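You operate a simulated robot arm through the tools that you are given. There is no shell and no other tool. Be economical: measure what you need, move in short steps, check, and stop when the job is done.

The job below is to be done with a simulated two-armed robot. You get a single attempt, and the scene is never put back.

TASK
Take the white-clip strip and put it on the top of the small bench. Put one of the corner boards from the top of the side table in the white drip pan. Open the battery tin lid. The order is free.

The check looks at the end state, three seconds after you hand in, the way a careful person would. Anything else that was tipped, shoved, dropped, spilled or broken makes it a failure. Lids that push on must go on centred and level and be pressed home; caps that screw on are set level and turned clockwise until they are tight.

THE ROBOT
Two 7-joint arms with fingered hands on one trunk, on a base that drives. Base frame: it is fixed to the floor where the robot stands at the start and does not move with it; the origin is under the middle of the robot, x ahead of it, y to its left, z up; the surface under the hand at the start is at about z = 720. Readings come in mm, degrees, newtons and seconds.
The left shoulder is at the start at [99, 128, 1086], the right one opposite. Places, roughly: battery tin lid [-2100, -6400, 700]; corner board [500, -6500, 750]; top of the small bench [-2800, 600, 900]; white drip pan [750, -4500, 750]. Payload 5 kg a hand.
Tool frame (each hand has its own): the origin (TCP) lies between the finger pads and is the grasp point; the fingertips stand 37 mm ahead of it; z points along the fingers, y is the line along which they close. Largest opening 124 mm; the body of the gripper starts 43 mm behind the TCP. The gripper is a hand of 3 fingers: y runs from the thumb to the fingers, the wrist lies at [-21, -116, -203] in the tool frame, and closing takes about 1.5 s.
Orientation is told as [roll, pitch, yaw] about the base's x, y, z axes, in that order, counted from this pose: with the fingers straight down and the wrist toward the robot, the tool's x, y and z point along [0, 1, 0], [1, 0, 0] and [0, 0, -1] of the base frame.

THE INTERFACE
- The arms move only by the tool jog_arm. It takes "left_plan", "right_plan" or both (then of equal length, played together; a hand with none holds still); each is a list of rows, each a list of 2 entries, a list of its own where there are three numbers: the shift along the tool's x, y, z in mm, then the turn, a rotation vector about the tool's x, y, z in degrees. In form: [[[x, y, z], [wx, wy, wz]], ...]. A call has 1 to 8 rows; each row shifts and turns the commanded pose from where the row before left it, along the tool's axes as they then stand. "left_hand" and "right_hand" are, for a hand that has rows, the opening in per cent of the stroke, from 0 (shut) to 100 (fully open), set as the call begins (left out, the last holds). A row lasts 0.2 s, in which the tool goes at most 50 mm and 8.6 degrees; a call with a longer step from one row to the next is refused whole, and so is a gripper value outside its range. Where a pose cannot be reached the arm comes as near as it can. A force on the tool above 40 N (or 10 N above the force at the start of the call, whichever is more), or a blocked arm, ends the call early, and 0.2 s more pass. Each finger travels about 45 mm/s and halts on what it meets, pressing with about 26 N; the grip force reading is that of the motor and also rises with nothing between the fingers. The clock runs only during rows and for 0.2 s after the last one: add rows that do not move to give the fingers time. The reply holds the time, the measured pose of the TCP, the force on the tool along the base axes, the opening and the grip force, in the units named above and with some noise, with the torque about the TCP (base axes, N m) and any sound that the robot's microphone picked up.
- Cameras (640 x 400 px; columns grow to the right, rows downward): "scene" is now at [254.9, -32.5, 1234.3]; the picture's right is [-0.38, -0.92, 0.00], its down [-0.64, 0.26, -0.72] and it looks along [0.67, -0.27, -0.69] (base axes); focal length 220 px, centre (320, 200). "left" rides on the left gripper at [-72, -104, -154] in its tool frame; the picture's right is [-0.83, -0.26, 0.49], its down [0.51, -0.72, 0.47] and it looks along [0.23, 0.64, 0.73] (tool axes); focal length 243 px, centre (320, 200). "right" rides on the right gripper at [73, -104, -154] in its tool frame; the picture's right is [-0.83, 0.26, -0.49], its down [-0.51, -0.72, 0.47] and it looks along [-0.23, 0.64, 0.73] (tool axes); focal length 243 px, centre (320, 200). There is no depth. A picture from a camera that has moved, and an enlarged one, comes with that camera's place and axes in the base frame and with its lens.
- camera(camera): a new picture of that camera. It takes no simulated time.
- move_column(by): slides the trunk up (or, below 0, down) by that many mm; the arms and the scene camera ride with it, the base frame stays. It gives what a move gives, with no picture.
- roll_base(legs): drives the robot by 1 to 6 legs, each [ahead, left, turn to the left] in mm, mm and degrees, along the robot's own axes; the way and the turn of a leg run together, so that a leg with both is an arc; at most 1500 mm and 180 degrees a leg. The arms and the cameras ride along, it lands a little off, and it stops where it bumps. It gives what a move gives.
- finger_targets(index, middle, thumb_bend, thumb_turn, hand): sets how far each is bent, from 0 (flat) to 100 (curled in); at 30 the hand is open as for a grip, at 70 the pads meet at the TCP. One left out holds its place. A second passes; each finger stops where it meets its share of the squeeze, and holds until it gets a number again. A gripper value or a shape takes the hand back. It gives what a move gives, with no picture; readings hold the bend of each and the force on the fingers (four entries, about 0 where the hand has none), thumb and palm. thumb_turn goes from beside the hand (0) to across from the fingers (100), as for a grip.
- set_grasp(shape, hand): the hand has 3 fingers and takes this shape, open, in about a second: jaw (thumb against the fingers, like two jaws); tri (thumb and two fingers); tip (a fingertip pinch); poke (one finger out to press); point (the index stretched); flat (the hand flat); cup (the hand cupped); fist (a fist). The gripper value then closes the fingers along that shape, each until it touches; the sizes above hold for jaw. It gives what a move gives, with no picture.
- turn_head(pan, tilt): turns the head with the scene camera to pan (to the left, within 80 degrees either way) and tilt (down, from -29 to 69), counted from straight ahead of the robot. It gives what a move gives.
- zoom(camera, box): a new picture of the part [left, top, right, bottom] of that camera's present view, enlarged. It takes no simulated time.
- close_job(): hands the job in; it is judged then, once.

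Work in short steps. Places have to be worked out from the pictures, the camera data and where the tool is seen: move nearer, look again, correct. Check each grasp and each placing, and mend what went wrong. You have 165 turns and 122 pictures in all, those below and enlarged ones among them. Open the grippers and draw the arms clear of the work before you hand the job in, unless the task says otherwise; then end with one line.

The tools are called after ">>>" as name(argument=value, ...) on one line, values as JSON. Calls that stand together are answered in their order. jog_arm: Moves the arms, as the interface text tells. Its arguments: {"type":"object","properties":{"left_plan":{"type":"array","items":{"type":"array"}},"left_hand":{"type":"number"},"right_plan":{"type":"array","items":{"type":"array"}},"right_hand":{"type":"number"}},"required":[]} The other tools are called the same way: move_column (by) slides the trunk up or down; set_grasp (shape, hand) gives the hand a shape; finger_targets (index, middle, thumb_bend, thumb_turn, hand) moves the fingers one by one; roll_base (legs) drives the base; turn_head (pan, tilt) turns the head that bears the scene camera; camera (camera) takes a picture; zoom (camera, box) takes an enlarged picture of a part of a camera's view; close_job () hands the job in.

At the start:

```text
time_s: 0.0
left_tcp_pos: [676.4, 101.7, 1068.7]
left_tool_rot: [0.0, 0.1, -0.1]
left_force: [0.6, -0.5, -0.2]
left_torque: [0.0, 0.05, 0.0]
left_grip_width: 123.7
left_gripper_force: 0.0
left_shape: jaw
left_bend: [30.0, 30.0, 30.0, 98.0]
left_finger forces: [0.0, 0.1, 0.2, 0.1, 0.0, 0.0]
right_tcp_pos: [529.6, -466.9, 1000.6]
right_tool_rot: [0.0, 0.0, 0.0]
right_force: [0.2, 0.2, 0.1]
right_torque: [0.04, 0.03, 0.01]
right_grip_width: 123.5
right_gripper_force: 0.0
right_shape: jaw
right_bend: [30.0, 30.0, 30.0, 98.0]
right_finger forces: [0.1, 0.0, 0.1, 0.0, 0.0, 0.1]
trunk travel left (down, up): [-275.0, 288.0]
robot x, y, heading: [0.3, -1.5, 0.1]
head pan, tilt: [-22.4, 43.8]
```

scene: 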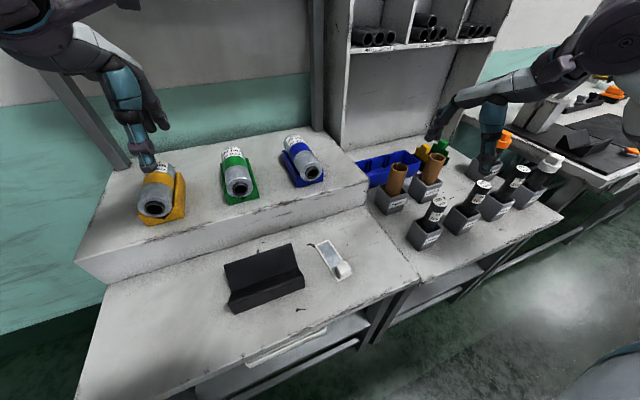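
right: 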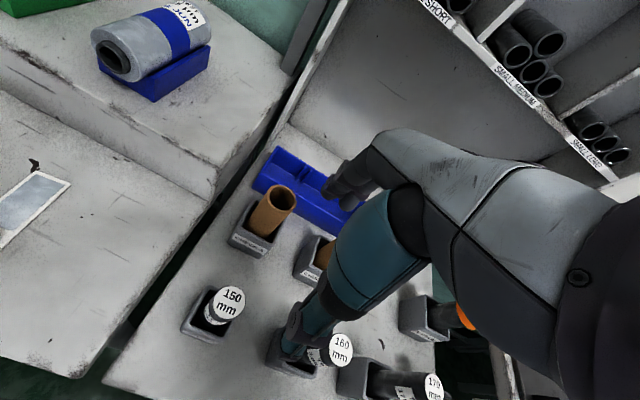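
left: 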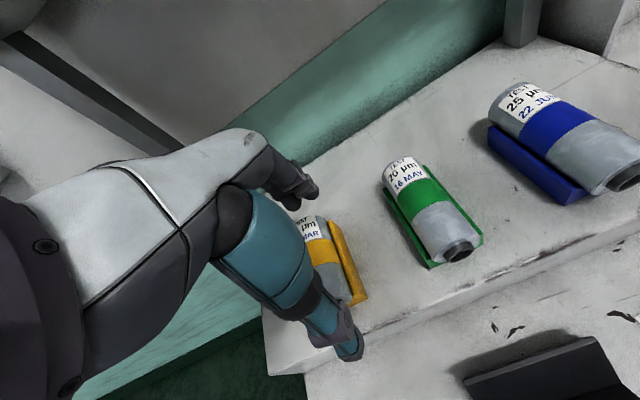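

The start view shows a packing workshop. I'll turn the head to look round before driving anywhere.

>>> turn_head(pan=-75, tilt=15)

>>> camera(camera="scene")

>>> turn_head(pan=75, tilt=15)

>>> camera(camera="scene")

```text
time_s: 1.2
left_tcp_pos: [675.9, 99.9, 1067.9]
left_tool_rot: [0.0, 0.0, 0.0]
left_force: [0.2, -0.6, 0.1]
left_torque: [0.0, 0.0, 0.03]
left_grip_width: 123.5
left_gripper_force: 0.0
left_shape: jaw
left_bend: [30.0, 30.0, 30.0, 98.0]
left_finger forces: [0.0, 0.0, 0.1, 0.1, 0.0, 0.0]
right_tcp_pos: [531.1, -466.2, 1001.8]
right_tool_rot: [0.0, 0.1, 0.0]
right_force: [-0.5, -0.1, -0.1]
right_torque: [0.0, -0.01, 0.03]
right_grip_width: 124.1
right_gripper_force: 0.1
right_shape: jaw
right_bend: [30.0, 30.0, 30.0, 98.0]
right_finger forces: [0.0, 0.0, 0.0, 0.0, 0.0, 0.1]
trunk travel left (down, up): [-275.0, 288.0]
robot x, y, heading: [-1.8, 0.5, -0.1]
head pan, tilt: [-75.0, 15.0]
```

```text
118 pictures are left
camera scene: at [203.1, -91.4, 1279.4], right [-0.97, -0.26, 0.0], down [-0.07, 0.25, -0.97], along [0.25, -0.93, -0.26], focal length 220 px, centre (320, 200)
```

scene: 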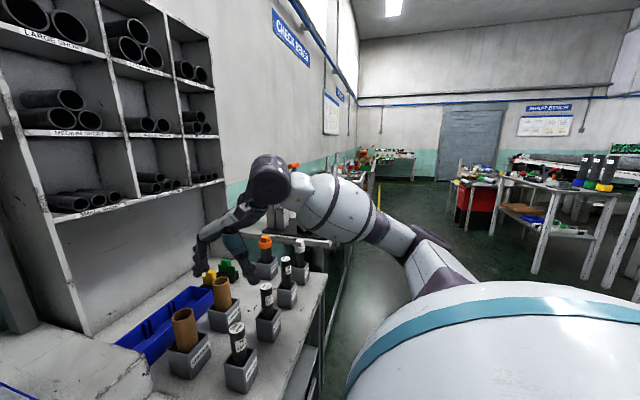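

```text
time_s: 3.6
left_tcp_pos: [675.0, 102.1, 1068.2]
left_tool_rot: [0.0, -0.1, 0.0]
left_force: [0.7, 0.5, -0.2]
left_torque: [0.02, -0.02, 0.0]
left_grip_width: 123.7
left_gripper_force: 0.1
left_shape: jaw
left_bend: [30.0, 30.0, 30.0, 98.0]
left_finger forces: [0.0, 0.0, 0.0, 0.0, 0.0, 0.0]
right_tcp_pos: [529.0, -466.7, 1001.3]
right_tool_rot: [0.0, 0.0, 0.0]
right_force: [0.1, 0.3, 0.0]
right_torque: [0.0, 0.0, 0.01]
right_grip_width: 123.6
right_gripper_force: 0.1
right_shape: jaw
right_bend: [30.0, 30.0, 30.0, 98.0]
right_finger forces: [0.0, 0.1, 0.0, 0.0, 0.1, 0.0]
trunk travel left (down, up): [-275.0, 288.0]
robot x, y, heading: [-5.4, 2.0, 0.0]
head pan, tilt: [75.0, 15.0]
```

```text
117 pictures are left
camera scene: at [203.0, 89.0, 1279.4], right [0.97, -0.26, 0.0], down [-0.07, -0.25, -0.97], along [0.25, 0.93, -0.26], focal length 220 px, centre (320, 200)
```

scene: 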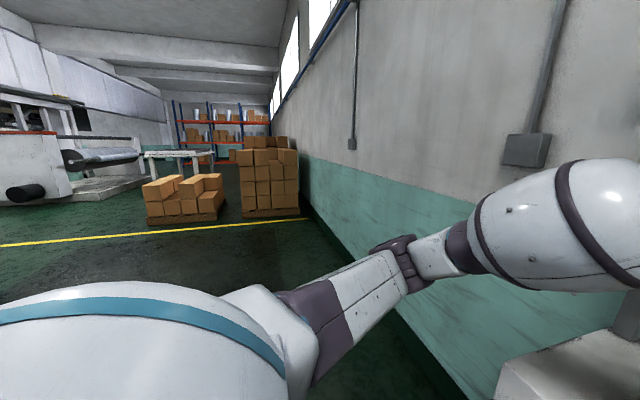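

I'll back away from the bench a metre, then look back towards the room.

>>> roll_base(legs=[[-900, 0, 0]])

>>> turn_head(pan=-80, tilt=15)

>>> camera(camera="scene")

>>> turn_head(pan=80, tilt=15)

>>> camera(camera="scene")

```text
time_s: 6.9
left_tcp_pos: [112.6, 99.7, 1057.0]
left_tool_rot: [0.1, 1.1, -0.1]
left_force: [-0.1, 0.4, 0.1]
left_torque: [0.0, 0.01, 0.0]
left_grip_width: 123.9
left_gripper_force: 0.1
left_shape: jaw
left_bend: [30.0, 30.0, 30.0, 98.0]
left_finger forces: [0.0, 0.0, 0.1, 0.0, 0.0, 0.0]
right_tcp_pos: [-37.8, -468.8, 992.3]
right_tool_rot: [0.0, 1.0, -0.3]
right_force: [-0.7, 0.6, 0.3]
right_torque: [-0.02, 0.01, -0.08]
right_grip_width: 124.0
right_gripper_force: 0.1
right_shape: jaw
right_bend: [30.0, 30.0, 30.0, 98.0]
right_finger forces: [0.1, 0.0, 0.0, 0.0, 0.0, 0.0]
trunk travel left (down, up): [-275.0, 288.0]
robot x, y, heading: [-578.8, 1.6, -0.2]
head pan, tilt: [75.0, 15.0]
stopped in leg 1: the robot was blocked; the commanded pose is now the measured one
```

```text
time_s: 9.3
left_tcp_pos: [114.2, 99.1, 1051.0]
left_tool_rot: [0.1, 1.4, -0.2]
left_force: [0.0, 0.2, 1.1]
left_torque: [0.01, 0.01, 0.03]
left_grip_width: 124.0
left_gripper_force: 0.0
left_shape: jaw
left_bend: [30.0, 30.0, 30.0, 98.0]
left_finger forces: [0.0, 0.0, 0.1, 0.1, 0.0, 0.0]
right_tcp_pos: [-36.8, -467.8, 990.1]
right_tool_rot: [-0.1, 1.3, -0.1]
right_force: [0.7, -1.0, 0.5]
right_torque: [0.02, 0.03, 0.02]
right_grip_width: 124.0
right_gripper_force: 0.0
right_shape: jaw
right_bend: [30.0, 30.0, 30.0, 98.0]
right_finger forces: [0.0, 0.0, 0.0, 0.0, 0.1, 0.0]
trunk travel left (down, up): [-275.0, 288.0]
robot x, y, heading: [-582.4, -1.6, -0.1]
head pan, tilt: [-80.0, 15.0]
```

```text
116 pictures are left
camera scene: at [-363.7, -92.9, 1275.4], right [-0.99, -0.17, 0.02], down [-0.06, 0.26, -0.96], along [0.16, -0.95, -0.26], focal length 220 px, centre (320, 200)
```

scene: 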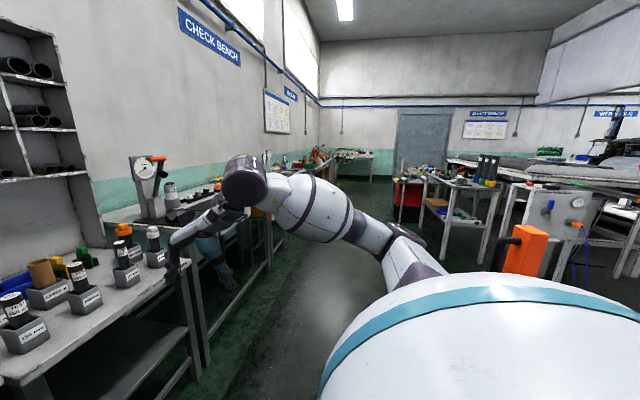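

```text
time_s: 11.7
left_tcp_pos: [114.9, 99.0, 1053.1]
left_tool_rot: [0.1, 1.4, -0.3]
left_force: [0.3, 0.0, 0.2]
left_torque: [0.0, 0.02, -0.01]
left_grip_width: 124.2
left_gripper_force: 0.0
left_shape: jaw
left_bend: [30.0, 30.0, 30.0, 98.0]
left_finger forces: [0.0, 0.0, 0.1, 0.1, 0.0, 0.1]
right_tcp_pos: [-37.0, -467.7, 989.5]
right_tool_rot: [0.0, 1.2, -0.2]
right_force: [0.5, 0.0, 0.8]
right_torque: [-0.01, 0.03, -0.04]
right_grip_width: 123.7
right_gripper_force: 0.0
right_shape: jaw
right_bend: [30.0, 30.0, 30.0, 98.0]
right_finger forces: [0.0, 0.1, 0.0, 0.1, 0.0, 0.0]
trunk travel left (down, up): [-275.0, 288.0]
robot x, y, heading: [-582.9, -0.2, -0.1]
head pan, tilt: [80.0, 15.0]
```

```text
115 pictures are left
camera scene: at [-362.8, 91.1, 1275.4], right [0.98, -0.18, -0.02], down [-0.07, -0.25, -0.96], along [0.17, 0.95, -0.26], focal length 220 px, centre (320, 200)
```

scene: 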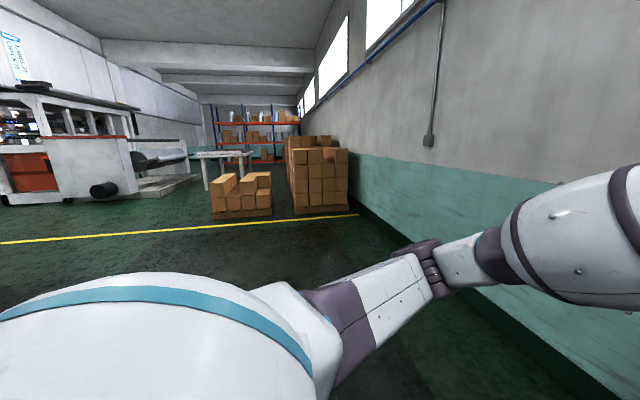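

The base bumped something behind it. I'll ease forward a little and turn left in the free aisle to see what is there.

>>> roll_base(legs=[[120, 0, 0], [0, 0, 80]])

>>> camera(camera="scene")

```text
time_s: 16.4
left_tcp_pos: [-427.6, 683.3, 1065.3]
left_tool_rot: [0.1, 0.2, 78.6]
left_force: [0.2, 0.0, -0.7]
left_torque: [-0.01, 0.0, 0.01]
left_grip_width: 124.1
left_gripper_force: 0.1
left_shape: jaw
left_bend: [30.0, 30.0, 30.0, 98.0]
left_finger forces: [0.0, 0.0, 0.0, 0.0, 0.0, 0.0]
right_tcp_pos: [99.7, 428.4, 999.5]
right_tool_rot: [0.0, 0.1, 78.8]
right_force: [1.0, 0.6, 0.2]
right_torque: [0.01, 0.03, 0.0]
right_grip_width: 123.9
right_gripper_force: 0.1
right_shape: jaw
right_bend: [30.0, 30.0, 30.0, 98.0]
right_finger forces: [0.0, 0.0, 0.0, 0.0, 0.0, 0.0]
trunk travel left (down, up): [-275.0, 288.0]
robot x, y, heading: [-462.2, 3.4, 79.0]
head pan, tilt: [80.0, 15.0]
```

```text
114 pictures are left
camera scene: at [-513.2, 208.0, 1279.4], right [0.36, 0.93, 0.0], down [0.24, -0.09, -0.97], along [-0.9, 0.35, -0.26], focal length 220 px, centre (320, 200)
```

scene: 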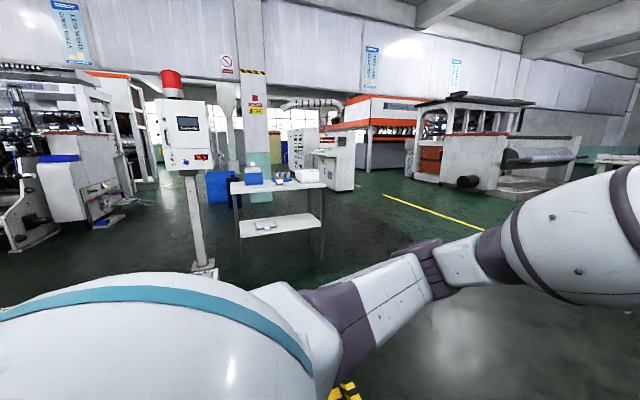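

The small bench with the blue box is visible. I'll turn further left to see the rest.

>>> roll_base(legs=[[0, 0, 60]])

>>> turn_head(pan=30, tilt=25)

>>> camera(camera="scene")

>>> turn_head(pan=80, tilt=25)

>>> camera(camera="scene")

```text
time_s: 19.4
left_tcp_pos: [-1042.5, 361.9, 1067.1]
left_tool_rot: [0.0, 0.2, 139.6]
left_force: [0.2, -0.4, 0.1]
left_torque: [0.0, -0.01, 0.04]
left_grip_width: 123.9
left_gripper_force: 0.0
left_shape: jaw
left_bend: [30.0, 30.0, 30.0, 98.0]
left_finger forces: [0.0, 0.0, 0.0, 0.0, 0.0, 0.0]
right_tcp_pos: [-563.0, 699.2, 1000.9]
right_tool_rot: [0.1, 0.1, 139.6]
right_force: [-0.5, -0.5, 0.4]
right_torque: [0.02, 0.02, 0.03]
right_grip_width: 123.9
right_gripper_force: 0.1
right_shape: jaw
right_bend: [30.0, 30.0, 30.0, 98.0]
right_finger forces: [0.1, 0.0, 0.0, 0.0, 0.0, 0.0]
trunk travel left (down, up): [-275.0, 288.0]
robot x, y, heading: [-461.0, -0.2, 139.8]
head pan, tilt: [80.0, 15.0]
```

```text
time_s: 20.6
left_tcp_pos: [-1041.9, 361.6, 1065.3]
left_tool_rot: [0.0, 0.3, 139.7]
left_force: [0.0, 0.5, -0.3]
left_torque: [-0.03, 0.03, -0.01]
left_grip_width: 123.8
left_gripper_force: 0.1
left_shape: jaw
left_bend: [30.0, 30.0, 30.0, 98.0]
left_finger forces: [0.0, 0.0, 0.0, 0.1, 0.0, 0.0]
right_tcp_pos: [-562.5, 699.6, 999.4]
right_tool_rot: [0.0, 0.0, 139.6]
right_force: [0.3, -0.7, -0.6]
right_torque: [-0.01, 0.0, 0.0]
right_grip_width: 124.0
right_gripper_force: 0.1
right_shape: jaw
right_bend: [30.0, 30.0, 30.0, 98.0]
right_finger forces: [0.0, 0.0, 0.0, 0.1, 0.0, 0.1]
trunk travel left (down, up): [-275.0, 288.0]
robot x, y, heading: [-459.0, 0.3, 139.8]
head pan, tilt: [30.0, 25.0]
```

```text
113 pictures are left
camera scene: at [-687.1, 131.6, 1263.2], right [0.18, 0.98, 0.0], down [0.42, -0.08, -0.91], along [-0.89, 0.16, -0.42], focal length 220 px, centre (320, 200)
```

scene: 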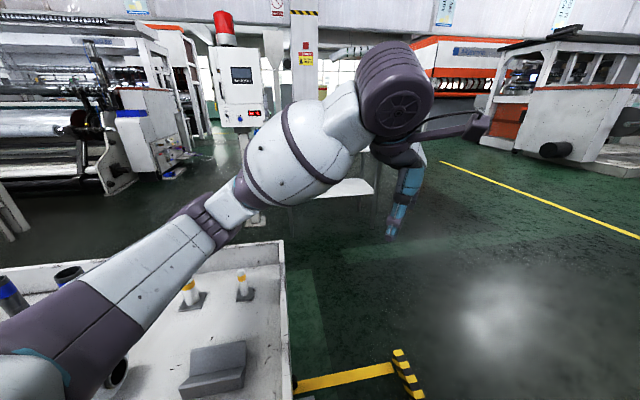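

```text
time_s: 21.8
left_tcp_pos: [-1041.4, 363.2, 1066.6]
left_tool_rot: [0.1, 0.2, 139.7]
left_force: [-0.1, -0.1, 0.1]
left_torque: [-0.01, 0.02, -0.02]
left_grip_width: 124.1
left_gripper_force: 0.1
left_shape: jaw
left_bend: [30.0, 30.0, 30.0, 98.0]
left_finger forces: [0.0, 0.0, 0.0, 0.0, 0.0, 0.0]
right_tcp_pos: [-562.4, 698.5, 1000.2]
right_tool_rot: [0.1, 0.1, 139.6]
right_force: [0.8, 0.7, -0.4]
right_torque: [0.01, 0.01, 0.01]
right_grip_width: 123.9
right_gripper_force: 0.2
right_shape: jaw
right_bend: [30.0, 30.0, 30.0, 98.0]
right_finger forces: [0.0, 0.1, 0.1, 0.0, 0.0, 0.0]
trunk travel left (down, up): [-275.0, 288.0]
robot x, y, heading: [-464.1, 1.1, 139.8]
head pan, tilt: [80.0, 25.0]
```

```text
112 pictures are left
camera scene: at [-667.6, 56.3, 1263.2], right [-0.64, 0.77, 0.0], down [0.33, 0.27, -0.91], along [-0.7, -0.58, -0.42], focal length 220 px, centre (320, 200)
```

scene: 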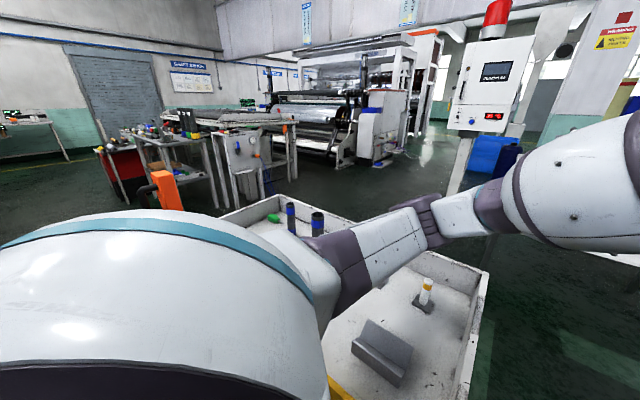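

A white-edged cart stands behind where I started, with a yellow floor bar by it, and the small bench is beyond. I'll drive round on the +y side and look at the cart and bench.

>>> roll_base(legs=[[710, -840, 0], [0, 0, 40]])

>>> turn_head(pan=50, tilt=30)

>>> camera(camera="scene")

>>> turn_head(pan=0, tilt=15)

>>> camera(camera="scene")

```text
time_s: 31.4
left_tcp_pos: [-1124.9, 1021.8, 1066.5]
left_tool_rot: [0.1, 0.2, 178.0]
left_force: [0.0, 0.8, 0.0]
left_torque: [0.0, 0.02, 0.02]
left_grip_width: 123.9
left_gripper_force: 0.2
left_shape: jaw
left_bend: [30.0, 30.0, 30.0, 98.0]
left_finger forces: [0.0, 0.0, 0.0, 0.0, 0.0, 0.1]
right_tcp_pos: [-959.0, 1586.1, 1000.4]
right_tool_rot: [-0.1, 0.1, 178.0]
right_force: [-0.1, 0.2, -0.2]
right_torque: [0.02, -0.02, 0.02]
right_grip_width: 123.8
right_gripper_force: 0.2
right_shape: jaw
right_bend: [30.0, 30.0, 30.0, 98.0]
right_finger forces: [0.1, 0.0, 0.0, 0.0, 0.0, 0.1]
trunk travel left (down, up): [-275.0, 288.0]
robot x, y, heading: [-446.5, 1101.8, 177.9]
head pan, tilt: [80.0, 25.0]
```

```text
time_s: 32.4
left_tcp_pos: [-1124.6, 1022.9, 1065.7]
left_tool_rot: [0.1, 0.2, 178.0]
left_force: [1.3, 0.1, -0.3]
left_torque: [0.01, 0.0, 0.0]
left_grip_width: 123.8
left_gripper_force: 0.1
left_shape: jaw
left_bend: [30.0, 30.0, 30.0, 98.0]
left_finger forces: [0.0, 0.0, 0.0, 0.0, 0.1, 0.1]
right_tcp_pos: [-957.5, 1585.2, 1000.3]
right_tool_rot: [0.0, 0.1, 178.1]
right_force: [-0.2, 0.1, -0.1]
right_torque: [0.03, -0.01, 0.02]
right_grip_width: 123.9
right_gripper_force: 0.0
right_shape: jaw
right_bend: [30.0, 30.0, 30.0, 98.0]
right_finger forces: [0.0, 0.0, 0.0, 0.0, 0.0, 0.1]
trunk travel left (down, up): [-275.0, 288.0]
robot x, y, heading: [-440.3, 1102.4, 178.0]
head pan, tilt: [50.0, 30.0]
```

```text
111 pictures are left
camera scene: at [-682.4, 1038.5, 1255.2], right [-0.74, 0.67, 0.0], down [0.33, 0.37, -0.87], along [-0.58, -0.64, -0.5], focal length 220 px, centre (320, 200)
```

scene: 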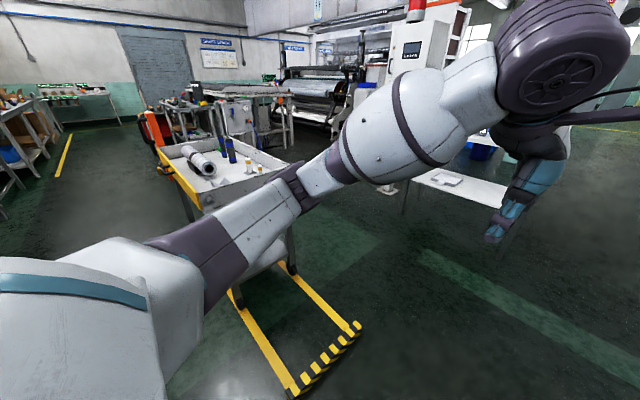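

```text
time_s: 33.5
left_tcp_pos: [-1124.6, 1023.7, 1065.4]
left_tool_rot: [0.0, 0.2, 178.0]
left_force: [-0.9, -0.3, -1.0]
left_torque: [-0.04, 0.05, 0.02]
left_grip_width: 123.9
left_gripper_force: 0.0
left_shape: jaw
left_bend: [30.0, 30.0, 30.0, 98.0]
left_finger forces: [0.0, 0.1, 0.0, 0.1, 0.0, 0.0]
right_tcp_pos: [-957.9, 1584.8, 1000.1]
right_tool_rot: [0.0, 0.1, 178.0]
right_force: [0.2, -0.5, 0.8]
right_torque: [0.01, 0.0, 0.04]
right_grip_width: 123.5
right_gripper_force: 0.1
right_shape: jaw
right_bend: [30.0, 30.0, 30.0, 98.0]
right_finger forces: [0.0, 0.0, 0.1, 0.1, 0.1, 0.0]
trunk travel left (down, up): [-275.0, 288.0]
robot x, y, heading: [-444.5, 1099.8, 177.8]
head pan, tilt: [0.0, 15.0]
```

```text
110 pictures are left
camera scene: at [-715.3, 1109.0, 1279.4], right [0.03, 1.0, 0.0], down [0.26, -0.01, -0.97], along [-0.97, 0.03, -0.26], focal length 220 px, centre (320, 200)
```

scene: 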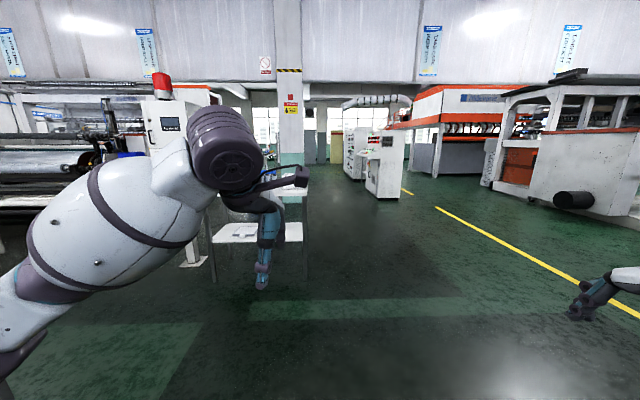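

Way ahead is clear; I'll advance 900 mm along the free aisle toward the small bench and look at it.

>>> roll_base(legs=[[900, 0, 0]])

>>> turn_head(pan=20, tilt=20)

>>> camera(camera="scene")

>>> turn_head(pan=75, tilt=20)

>>> camera(camera="scene")

```text
time_s: 38.3
left_tcp_pos: [-2018.3, 1028.7, 1065.7]
left_tool_rot: [0.1, 0.2, 179.2]
left_force: [-0.3, -1.0, -0.6]
left_torque: [0.02, -0.02, 0.02]
left_grip_width: 123.8
left_gripper_force: 0.0
left_shape: jaw
left_bend: [30.0, 30.0, 30.0, 98.0]
left_finger forces: [0.1, 0.1, 0.0, 0.0, 0.1, 0.1]
right_tcp_pos: [-1865.9, 1594.6, 1000.2]
right_tool_rot: [0.0, 0.2, 179.4]
right_force: [0.4, -0.7, 0.2]
right_torque: [0.0, 0.02, -0.01]
right_grip_width: 124.0
right_gripper_force: 0.1
right_shape: jaw
right_bend: [30.0, 30.0, 30.0, 98.0]
right_finger forces: [0.0, 0.0, 0.1, 0.1, 0.0, 0.1]
trunk travel left (down, up): [-275.0, 288.0]
robot x, y, heading: [-1343.9, 1125.0, 179.2]
head pan, tilt: [0.0, 15.0]
```

```text
time_s: 39.1
left_tcp_pos: [-2018.7, 1029.8, 1066.9]
left_tool_rot: [0.1, 0.2, 179.3]
left_force: [-0.5, 0.6, 0.3]
left_torque: [-0.03, 0.0, 0.01]
left_grip_width: 124.2
left_gripper_force: 0.1
left_shape: jaw
left_bend: [30.0, 30.0, 30.0, 98.0]
left_finger forces: [0.0, 0.0, 0.0, 0.0, 0.1, 0.1]
right_tcp_pos: [-1864.9, 1594.8, 1000.2]
right_tool_rot: [0.1, 0.1, 179.4]
right_force: [0.1, 0.6, 0.8]
right_torque: [0.01, -0.02, -0.01]
right_grip_width: 124.0
right_gripper_force: 0.0
right_shape: jaw
right_bend: [30.0, 30.0, 30.0, 98.0]
right_finger forces: [0.0, 0.0, 0.1, 0.0, 0.1, 0.0]
trunk travel left (down, up): [-275.0, 288.0]
robot x, y, heading: [-1343.7, 1123.3, 179.3]
head pan, tilt: [20.0, 20.0]
```

```text
109 pictures are left
camera scene: at [-1606.5, 1092.4, 1271.3], right [-0.33, 0.94, 0.0], down [0.32, 0.11, -0.94], along [-0.89, -0.31, -0.34], focal length 220 px, centre (320, 200)
```

scene: 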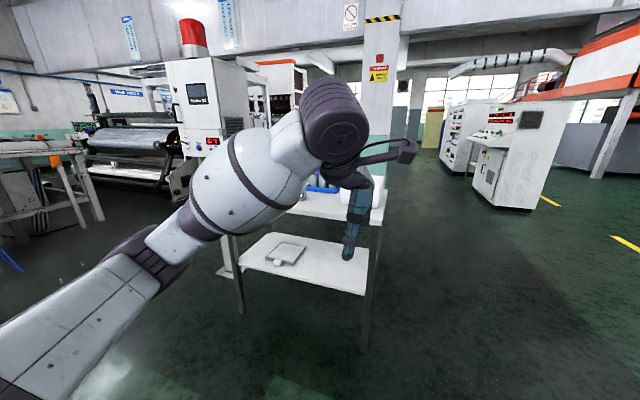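

```text
time_s: 40.3
left_tcp_pos: [-2019.7, 1028.9, 1066.7]
left_tool_rot: [0.1, 0.1, 179.3]
left_force: [0.5, -0.4, 0.4]
left_torque: [0.0, 0.05, 0.02]
left_grip_width: 123.7
left_gripper_force: 0.0
left_shape: jaw
left_bend: [30.0, 30.0, 30.0, 98.0]
left_finger forces: [0.0, 0.0, 0.0, 0.1, 0.0, 0.0]
right_tcp_pos: [-1865.7, 1595.8, 1000.0]
right_tool_rot: [0.1, 0.2, 179.3]
right_force: [-0.8, 0.1, -0.3]
right_torque: [0.03, -0.01, -0.02]
right_grip_width: 123.9
right_gripper_force: 0.0
right_shape: jaw
right_bend: [30.0, 30.0, 30.0, 98.0]
right_finger forces: [0.0, 0.1, 0.0, 0.0, 0.0, 0.0]
trunk travel left (down, up): [-275.0, 288.0]
robot x, y, heading: [-1344.7, 1122.6, 179.5]
head pan, tilt: [75.0, 20.0]
```

```text
108 pictures are left
camera scene: at [-1543.9, 1033.5, 1271.3], right [-0.96, 0.27, 0.0], down [0.09, 0.33, -0.94], along [-0.26, -0.9, -0.34], focal length 220 px, centre (320, 200)
```

scene: 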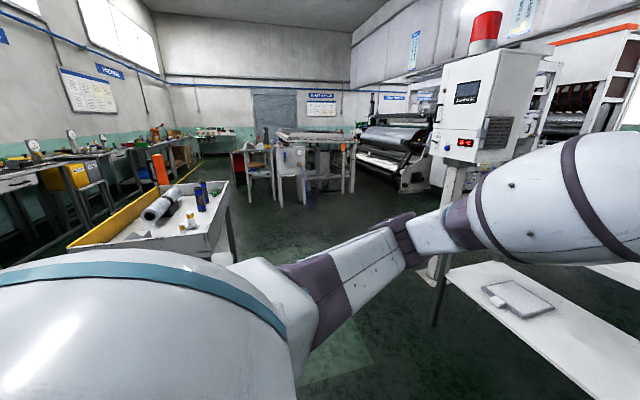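

The left arm hides the bench. I'll move to face the bench squarely from about 1 m.

>>> roll_base(legs=[[450, 0, 0], [0, 420, 0]])

>>> turn_head(pan=0, tilt=30)

>>> camera(camera="scene")

>>> camera(camera="left")

```text
time_s: 46.9
left_tcp_pos: [-2468.7, 608.9, 1066.4]
left_tool_rot: [0.1, 0.3, 179.4]
left_force: [0.5, 0.6, 0.3]
left_torque: [-0.01, 0.01, 0.02]
left_grip_width: 124.1
left_gripper_force: 0.1
left_shape: jaw
left_bend: [30.0, 30.0, 30.0, 98.0]
left_finger forces: [0.0, 0.0, 0.0, 0.1, 0.0, 0.0]
right_tcp_pos: [-2317.4, 1174.6, 1000.1]
right_tool_rot: [0.0, 0.2, 179.3]
right_force: [0.4, -0.3, -0.2]
right_torque: [-0.05, 0.0, 0.03]
right_grip_width: 123.9
right_gripper_force: 0.1
right_shape: jaw
right_bend: [30.0, 30.0, 30.0, 98.0]
right_finger forces: [0.0, 0.0, 0.0, 0.0, 0.1, 0.0]
trunk travel left (down, up): [-275.0, 288.0]
robot x, y, heading: [-1791.5, 699.8, 179.4]
head pan, tilt: [75.0, 20.0]
```

```text
time_s: 48.4
left_tcp_pos: [-2470.3, 608.6, 1065.6]
left_tool_rot: [0.2, 0.2, 179.6]
left_force: [-0.2, -0.5, 0.8]
left_torque: [-0.01, -0.01, 0.01]
left_grip_width: 123.8
left_gripper_force: 0.1
left_shape: jaw
left_bend: [30.0, 30.0, 30.0, 98.0]
left_finger forces: [0.1, 0.0, 0.0, 0.1, 0.1, 0.1]
right_tcp_pos: [-2317.4, 1174.5, 999.7]
right_tool_rot: [0.1, 0.1, 179.4]
right_force: [0.5, 0.7, 0.0]
right_torque: [0.06, 0.0, -0.02]
right_grip_width: 124.1
right_gripper_force: 0.0
right_shape: jaw
right_bend: [30.0, 30.0, 30.0, 98.0]
right_finger forces: [0.0, 0.0, 0.0, 0.1, 0.0, 0.0]
trunk travel left (down, up): [-275.0, 288.0]
robot x, y, heading: [-1792.7, 701.2, 179.5]
head pan, tilt: [0.0, 30.0]
```

```text
107 pictures are left
camera scene: at [-2059.3, 704.5, 1255.2], right [0.01, 1.0, 0.0], down [0.5, 0.0, -0.87], along [-0.87, 0.01, -0.5], focal length 220 px, centre (320, 200)
```

scene: 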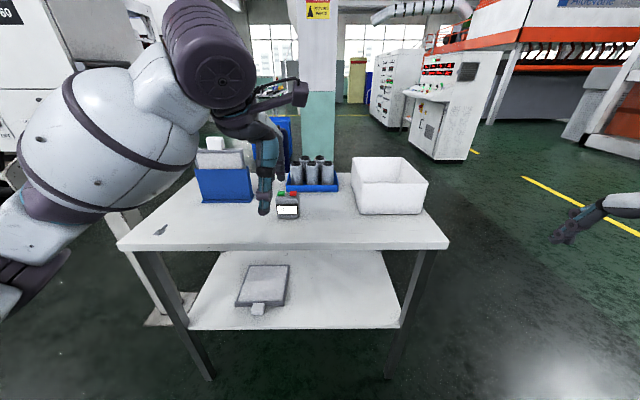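

```text
106 pictures are left
camera left: at [-2363.5, 680.5, 1219.3], right [0.27, 0.83, -0.49], down [0.72, -0.51, -0.47], along [-0.64, -0.23, -0.73], focal length 243 px, centre (320, 200)
```

left: 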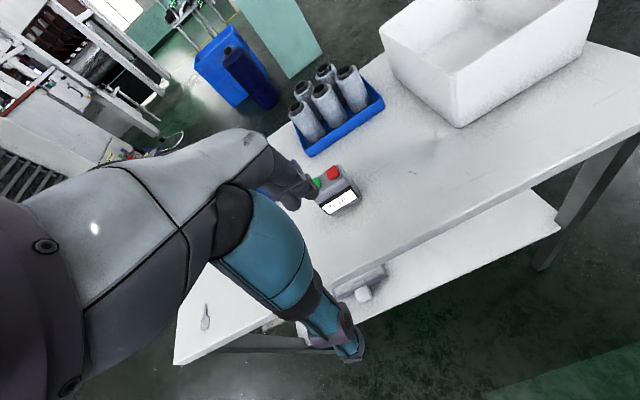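

The bench top has a clear front area. I'll zoom on the item on the lower shelf in case it is the strip.

>>> zoom(camera="scene", box=[200, 240, 320, 320])

>>> zoom(camera="scene", box=[120, 130, 440, 250])

```text
5.00 times, centred on (260, 280) of scene
camera zoom: at [-2059.3, 704.5, 1255.2], right [0.01, 1.0, 0.0], down [0.5, 0.0, -0.87], along [-0.87, 0.01, -0.5], focal length 1099 px, centre (620, -200)
```

zoom: 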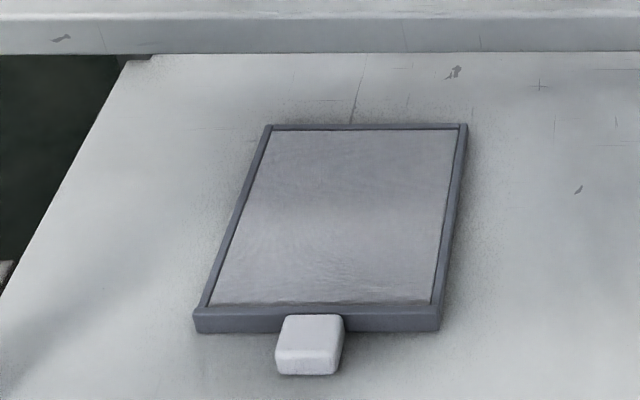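

```text
2.00 times, centred on (280, 190) of scene
camera zoom: at [-2059.3, 704.5, 1255.2], right [0.01, 1.0, 0.0], down [0.5, 0.0, -0.87], along [-0.87, 0.01, -0.5], focal length 440 px, centre (400, 220)
```

zoom: 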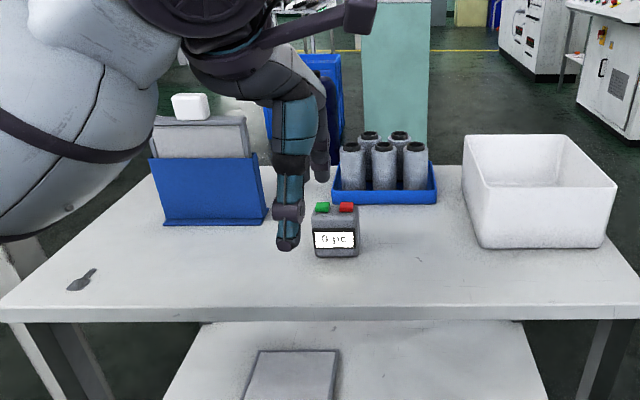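

That shelf item is a framed plate; the strip is most likely the narrow pale piece with a white clip on the starting bench (about [527,-184,720]). The bench's front edge is near x=-2467, y 220–1010, with free space around (-2560,450). I'll drive back to the start bench.

>>> roll_base(legs=[[0, -420, 0], [-1350, 0, 0], [0, 0, -179.4], [0, -1100, 0], [250, 0, 0]])

>>> turn_head(pan=-15, tilt=45)

>>> camera(camera="scene")

```text
time_s: 77.4
left_tcp_pos: [422.3, 58.1, 1067.1]
left_tool_rot: [0.1, 0.3, -3.1]
left_force: [-0.4, -0.5, -0.2]
left_torque: [0.0, 0.01, 0.0]
left_grip_width: 124.0
left_gripper_force: 0.0
left_shape: jaw
left_bend: [30.0, 30.0, 30.0, 98.0]
left_finger forces: [0.0, 0.1, 0.0, 0.1, 0.0, 0.0]
right_tcp_pos: [246.1, -500.8, 1000.6]
right_tool_rot: [0.0, 0.0, -3.0]
right_force: [-0.1, 0.4, -0.1]
right_torque: [0.01, 0.01, 0.02]
right_grip_width: 124.2
right_gripper_force: 0.2
right_shape: jaw
right_bend: [30.0, 30.0, 30.0, 98.0]
right_finger forces: [0.1, 0.1, 0.0, 0.0, 0.0, 0.0]
trunk travel left (down, up): [-275.0, 288.0]
robot x, y, heading: [-258.8, -6.8, -3.1]
head pan, tilt: [0.0, 30.0]
```

```text
time_s: 78.1
left_tcp_pos: [422.0, 59.4, 1066.3]
left_tool_rot: [0.0, 0.2, -3.1]
left_force: [-0.5, -0.1, 0.2]
left_torque: [0.0, -0.02, 0.0]
left_grip_width: 123.8
left_gripper_force: 0.0
left_shape: jaw
left_bend: [30.0, 30.0, 30.0, 98.0]
left_finger forces: [0.1, 0.1, 0.0, 0.1, 0.0, 0.0]
right_tcp_pos: [247.0, -501.0, 1000.6]
right_tool_rot: [0.0, 0.1, -3.0]
right_force: [0.5, -0.6, -0.3]
right_torque: [-0.03, -0.02, 0.0]
right_grip_width: 124.3
right_gripper_force: 0.1
right_shape: jaw
right_bend: [30.0, 30.0, 30.0, 98.0]
right_finger forces: [0.1, 0.0, 0.1, 0.0, 0.0, 0.0]
trunk travel left (down, up): [-275.0, 288.0]
robot x, y, heading: [-257.7, -2.4, -2.6]
head pan, tilt: [-15.0, 45.0]
```

```text
103 pictures are left
camera scene: at [-1.7, -42.5, 1232.7], right [-0.31, -0.95, 0.0], down [-0.67, 0.22, -0.71], along [0.67, -0.22, -0.71], focal length 220 px, centre (320, 200)
```

scene: 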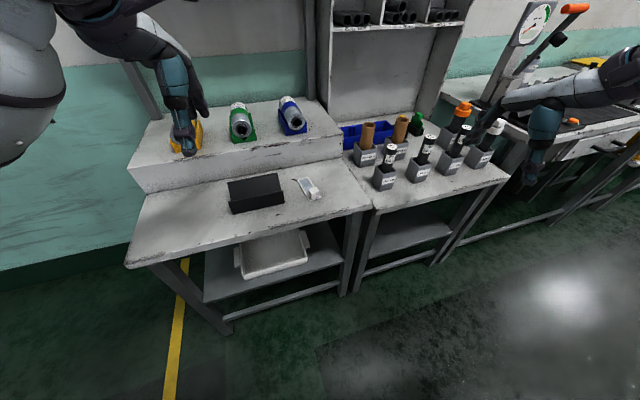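

Zooming on the pale piece and the lower shelf to identify the strip.

>>> zoom(camera="scene", box=[210, 160, 370, 260])

```text
4.00 times, centred on (290, 210) of scene
camera zoom: at [-1.7, -42.5, 1232.7], right [-0.31, -0.95, 0.0], down [-0.67, 0.22, -0.71], along [0.67, -0.22, -0.71], focal length 880 px, centre (440, 160)
```

zoom: 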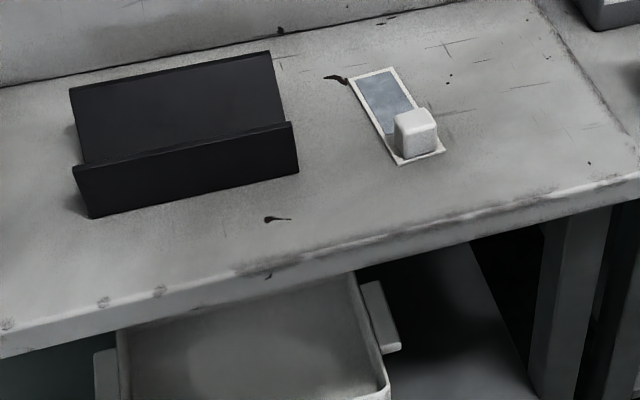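

This is it: a strip with a white clip block near [505,-185,735]. I'll bring the right hand over it at height first.

>>> jog_arm(right_plan=[[[40, 28, 0], [0, 0, 0]], [[40, 28, 0], [0, 0, 0]], [[40, 28, 0], [0, 0, 0]], [[40, 28, 0], [0, 0, 0]], [[40, 28, 0], [0, 0, 0]], [[40, 28, 0], [0, 0, 0]], [[40, 28, 0], [0, 0, 0]], [[40, 28, 0], [0, 0, 0]]], right_hand=100)

>>> camera(camera="right")

>>> zoom(camera="scene", box=[210, 100, 410, 225])

```text
time_s: 79.9
left_tcp_pos: [423.5, 61.0, 1064.8]
left_tool_rot: [0.1, 0.4, -3.1]
left_force: [0.4, 0.1, 0.2]
left_torque: [-0.06, 0.03, 0.02]
left_grip_width: 124.1
left_gripper_force: 0.1
left_shape: jaw
left_bend: [30.0, 30.0, 30.0, 98.0]
left_finger forces: [0.0, 0.1, 0.0, 0.0, 0.0, 0.0]
right_tcp_pos: [487.2, -191.7, 997.9]
right_tool_rot: [0.0, 0.2, -3.1]
right_force: [0.3, 1.3, -1.1]
right_torque: [-0.03, 0.04, 0.0]
right_grip_width: 123.9
right_gripper_force: 0.0
right_shape: jaw
right_bend: [30.0, 30.0, 30.0, 98.0]
right_finger forces: [0.0, 0.0, 0.1, 0.0, 0.1, 0.0]
trunk travel left (down, up): [-275.0, 288.0]
robot x, y, heading: [-258.3, -6.6, -2.9]
head pan, tilt: [-15.0, 45.0]
```

```text
101 pictures are left
camera right: at [388.3, -115.1, 1152.4], right [0.22, -0.84, 0.49], down [-0.75, -0.47, -0.47], along [0.63, -0.27, -0.73], focal length 243 px, centre (320, 200)
```

right: 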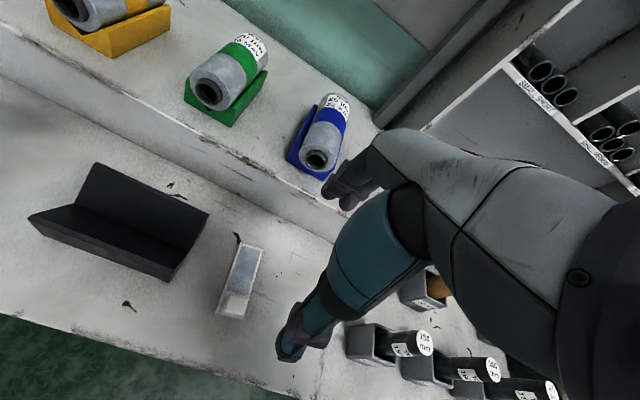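

```text
3.20 times, centred on (310, 162) of scene
camera zoom: at [-0.1, -40.2, 1232.3], right [-0.31, -0.95, 0.0], down [-0.67, 0.22, -0.71], along [0.67, -0.22, -0.71], focal length 704 px, centre (352, 320)
```

zoom: 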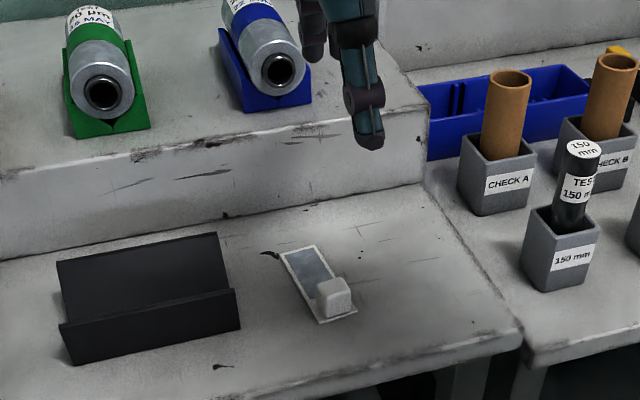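

Triangulating both views puts the surface there near z≈750, strip running x 454–563 at about +8° yaw, block near (482,-175). I'll turn to match, descend partway and look again.

>>> jog_arm(right_plan=[[[5, 0, 30], [0, 0, -5.5]], [[5, 0, 30], [0, 0, -5.5]], [[5, 0, 30], [0, 0, 0]], [[0, 0, 30], [0, 0, 0]], [[0, 0, 0], [0, 0, 0]]])

>>> camera(camera="right")

>>> zoom(camera="scene", box=[250, 140, 370, 215])

```text
time_s: 81.1
left_tcp_pos: [421.4, 58.5, 1066.6]
left_tool_rot: [0.0, 0.2, -3.0]
left_force: [0.1, 0.3, -0.4]
left_torque: [0.01, -0.01, 0.01]
left_grip_width: 123.9
left_gripper_force: 0.0
left_shape: jaw
left_bend: [30.0, 30.0, 30.0, 98.0]
left_finger forces: [0.1, 0.0, 0.1, 0.1, 0.0, 0.0]
right_tcp_pos: [486.0, -178.1, 882.5]
right_tool_rot: [0.0, 0.0, 8.0]
right_force: [-0.3, 0.4, 1.1]
right_torque: [-0.05, -0.05, 0.0]
right_grip_width: 124.1
right_gripper_force: 0.2
right_shape: jaw
right_bend: [30.0, 30.0, 30.0, 98.0]
right_finger forces: [0.1, 0.1, 0.1, 0.0, 0.0, 0.1]
trunk travel left (down, up): [-275.0, 288.0]
robot x, y, heading: [-259.1, -5.8, -3.1]
head pan, tilt: [-15.0, 45.0]
```

```text
99 pictures are left
camera right: at [371.8, -122.8, 1036.0], right [0.37, -0.79, 0.49], down [-0.64, -0.6, -0.47], along [0.67, -0.14, -0.73], focal length 243 px, centre (320, 200)
```

right: 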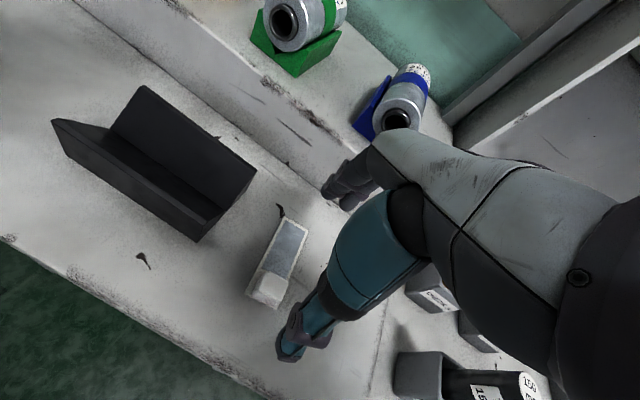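

```text
5.33 times, centred on (310, 178) of scene
camera zoom: at [-2.5, -42.4, 1232.8], right [-0.31, -0.95, 0.0], down [-0.67, 0.22, -0.71], along [0.67, -0.22, -0.71], focal length 1173 px, centre (373, 320)
```

zoom: 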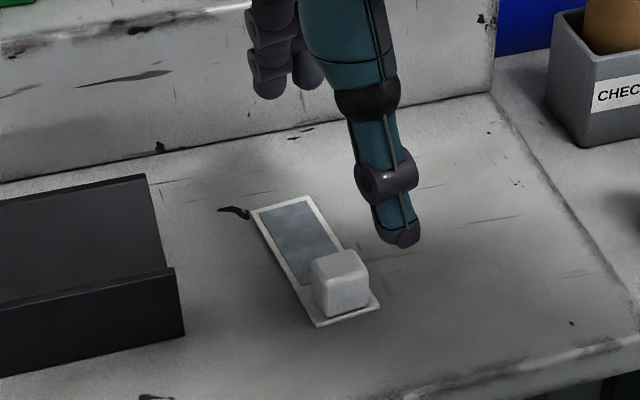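

Block centre triangulates to (470,-176,768), surface ≈752. I'll shift onto it and descend so the fingertips end just above the strip.

>>> jog_arm(right_plan=[[[4, -15, 20], [0, 0, 0]], [[0, 0, 30], [0, 0, 0]], [[0, 0, 20], [0, 0, 0]], [[0, 0, 8], [0, 0, 0]], [[0, 0, 0], [0, 0, 0]]])

>>> zoom(camera="scene", box=[250, 140, 370, 215])

>>> zoom(camera="right", box=[200, 150, 440, 300])

```text
time_s: 82.3
left_tcp_pos: [422.7, 58.9, 1065.2]
left_tool_rot: [0.1, 0.2, -3.1]
left_force: [1.2, 0.6, -0.8]
left_torque: [-0.01, -0.02, -0.01]
left_grip_width: 124.0
left_gripper_force: 0.1
left_shape: jaw
left_bend: [30.0, 30.0, 30.0, 98.0]
left_finger forces: [0.0, 0.0, 0.0, 0.0, 0.0, 0.0]
right_tcp_pos: [469.8, -176.4, 802.4]
right_tool_rot: [0.1, 0.1, 8.0]
right_force: [0.3, 0.3, 0.6]
right_torque: [0.01, -0.02, 0.0]
right_grip_width: 124.2
right_gripper_force: 0.1
right_shape: jaw
right_bend: [30.0, 30.0, 30.0, 98.0]
right_finger forces: [0.0, 0.1, 0.0, 0.1, 0.0, 0.1]
trunk travel left (down, up): [-275.0, 288.0]
robot x, y, heading: [-256.9, -9.4, -2.9]
head pan, tilt: [-15.0, 45.0]
```

```text
5.33 times, centred on (310, 178) of scene
camera zoom: at [-1.7, -42.5, 1232.6], right [-0.31, -0.95, 0.0], down [-0.67, 0.22, -0.71], along [0.67, -0.22, -0.71], focal length 1173 px, centre (373, 320)
```

zoom: 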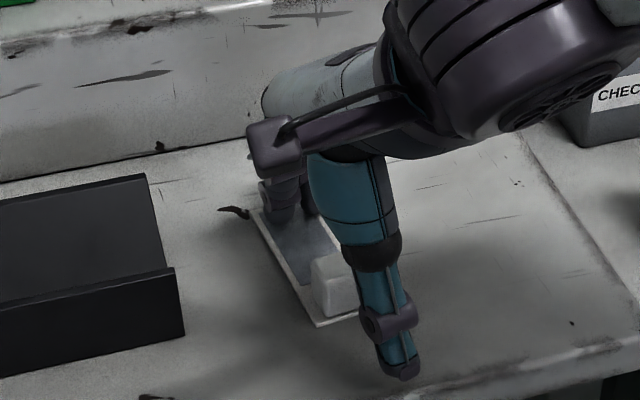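

```text
2.67 times, centred on (320, 225) of right
camera zoom: at [357.2, -119.6, 955.8], right [0.37, -0.79, 0.49], down [-0.64, -0.6, -0.47], along [0.67, -0.14, -0.73], focal length 647 px, centre (320, 133)
```

zoom: 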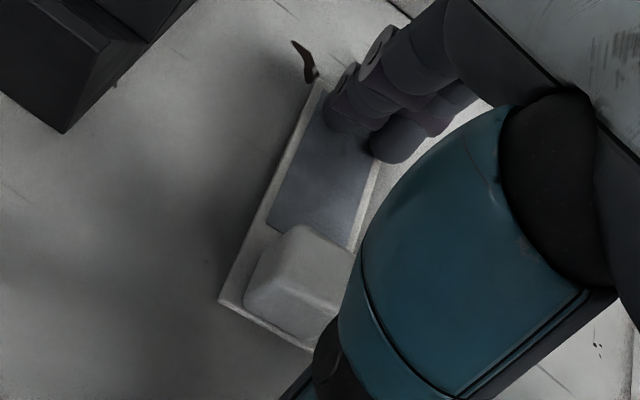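

The block sits slightly toward tool +x of the finger line. I'll shift 8 mm, lower 4 mm and close.

>>> jog_arm(right_plan=[[[8, 0, 4], [0, 0, 0]], [[0, 0, 0], [0, 0, 0]]])

>>> jog_arm(right_plan=[[[0, 0, 0], [0, 0, 0]], [[0, 0, 0], [0, 0, 0]], [[0, 0, 0], [0, 0, 0]], [[0, 0, 0], [0, 0, 0]], [[0, 0, 0], [0, 0, 0]], [[0, 0, 0], [0, 0, 0]], [[0, 0, 0], [0, 0, 0]]], right_hand=0)

>>> zoom(camera="scene", box=[250, 140, 370, 215])

>>> zoom(camera="right", box=[200, 150, 440, 300])

```text
time_s: 82.9
left_tcp_pos: [420.9, 58.2, 1067.8]
left_tool_rot: [0.2, 0.1, -3.0]
left_force: [-0.7, -0.5, 0.6]
left_torque: [0.03, 0.02, -0.02]
left_grip_width: 123.8
left_gripper_force: 0.0
left_shape: jaw
left_bend: [30.0, 30.0, 30.0, 98.0]
left_finger forces: [0.0, 0.0, 0.1, 0.0, 0.0, 0.1]
right_tcp_pos: [468.8, -167.0, 800.3]
right_tool_rot: [0.0, -0.1, 7.9]
right_force: [-1.4, -4.0, 15.8]
right_torque: [-0.19, -1.15, -0.31]
right_grip_width: 123.7
right_gripper_force: 0.0
right_shape: jaw
right_bend: [30.0, 30.0, 30.0, 98.0]
right_finger forces: [0.0, 15.2, 0.0, 0.0, 0.1, 0.0]
trunk travel left (down, up): [-275.0, 288.0]
robot x, y, heading: [-258.4, -5.7, -3.1]
head pan, tilt: [-15.0, 45.0]
```

```text
time_s: 84.5
left_tcp_pos: [419.8, 59.5, 1068.6]
left_tool_rot: [0.0, 0.2, -3.0]
left_force: [-0.1, -0.5, 0.5]
left_torque: [0.01, 0.0, 0.01]
left_grip_width: 123.7
left_gripper_force: 0.1
left_shape: jaw
left_bend: [30.0, 30.0, 30.0, 98.0]
left_finger forces: [0.0, 0.0, 0.0, 0.1, 0.0, 0.0]
right_tcp_pos: [466.3, -165.7, 799.5]
right_tool_rot: [-0.1, -0.2, 7.9]
right_force: [-8.1, -2.0, 25.9]
right_torque: [0.53, -1.25, -0.09]
right_grip_width: 30.4
right_gripper_force: 26.0
right_shape: jaw
right_bend: [75.0, 42.0, 70.0, 100.0]
right_finger forces: [29.9, 5.7, 0.0, 0.0, 19.7, 0.1]
trunk travel left (down, up): [-275.0, 288.0]
robot x, y, heading: [-257.6, -9.8, -3.2]
head pan, tilt: [-15.0, 45.0]
```

```text
5.33 times, centred on (310, 178) of scene
camera zoom: at [-5.5, -42.3, 1233.5], right [-0.31, -0.95, 0.0], down [-0.67, 0.22, -0.71], along [0.67, -0.22, -0.7], focal length 1173 px, centre (373, 320)
```

zoom: 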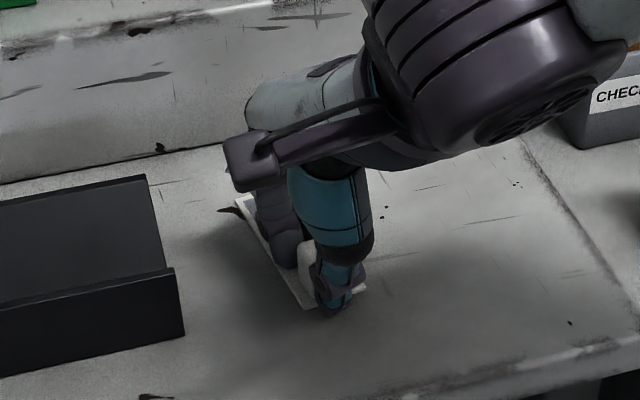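

```text
2.67 times, centred on (320, 225) of right
camera zoom: at [353.4, -110.3, 954.0], right [0.37, -0.79, 0.49], down [-0.64, -0.6, -0.47], along [0.67, -0.14, -0.73], focal length 647 px, centre (320, 133)
```

zoom: 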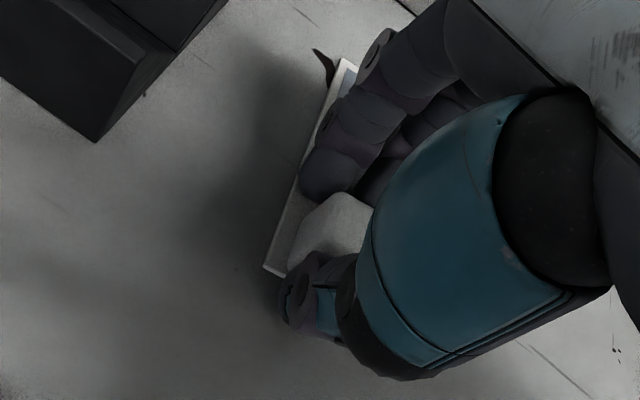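

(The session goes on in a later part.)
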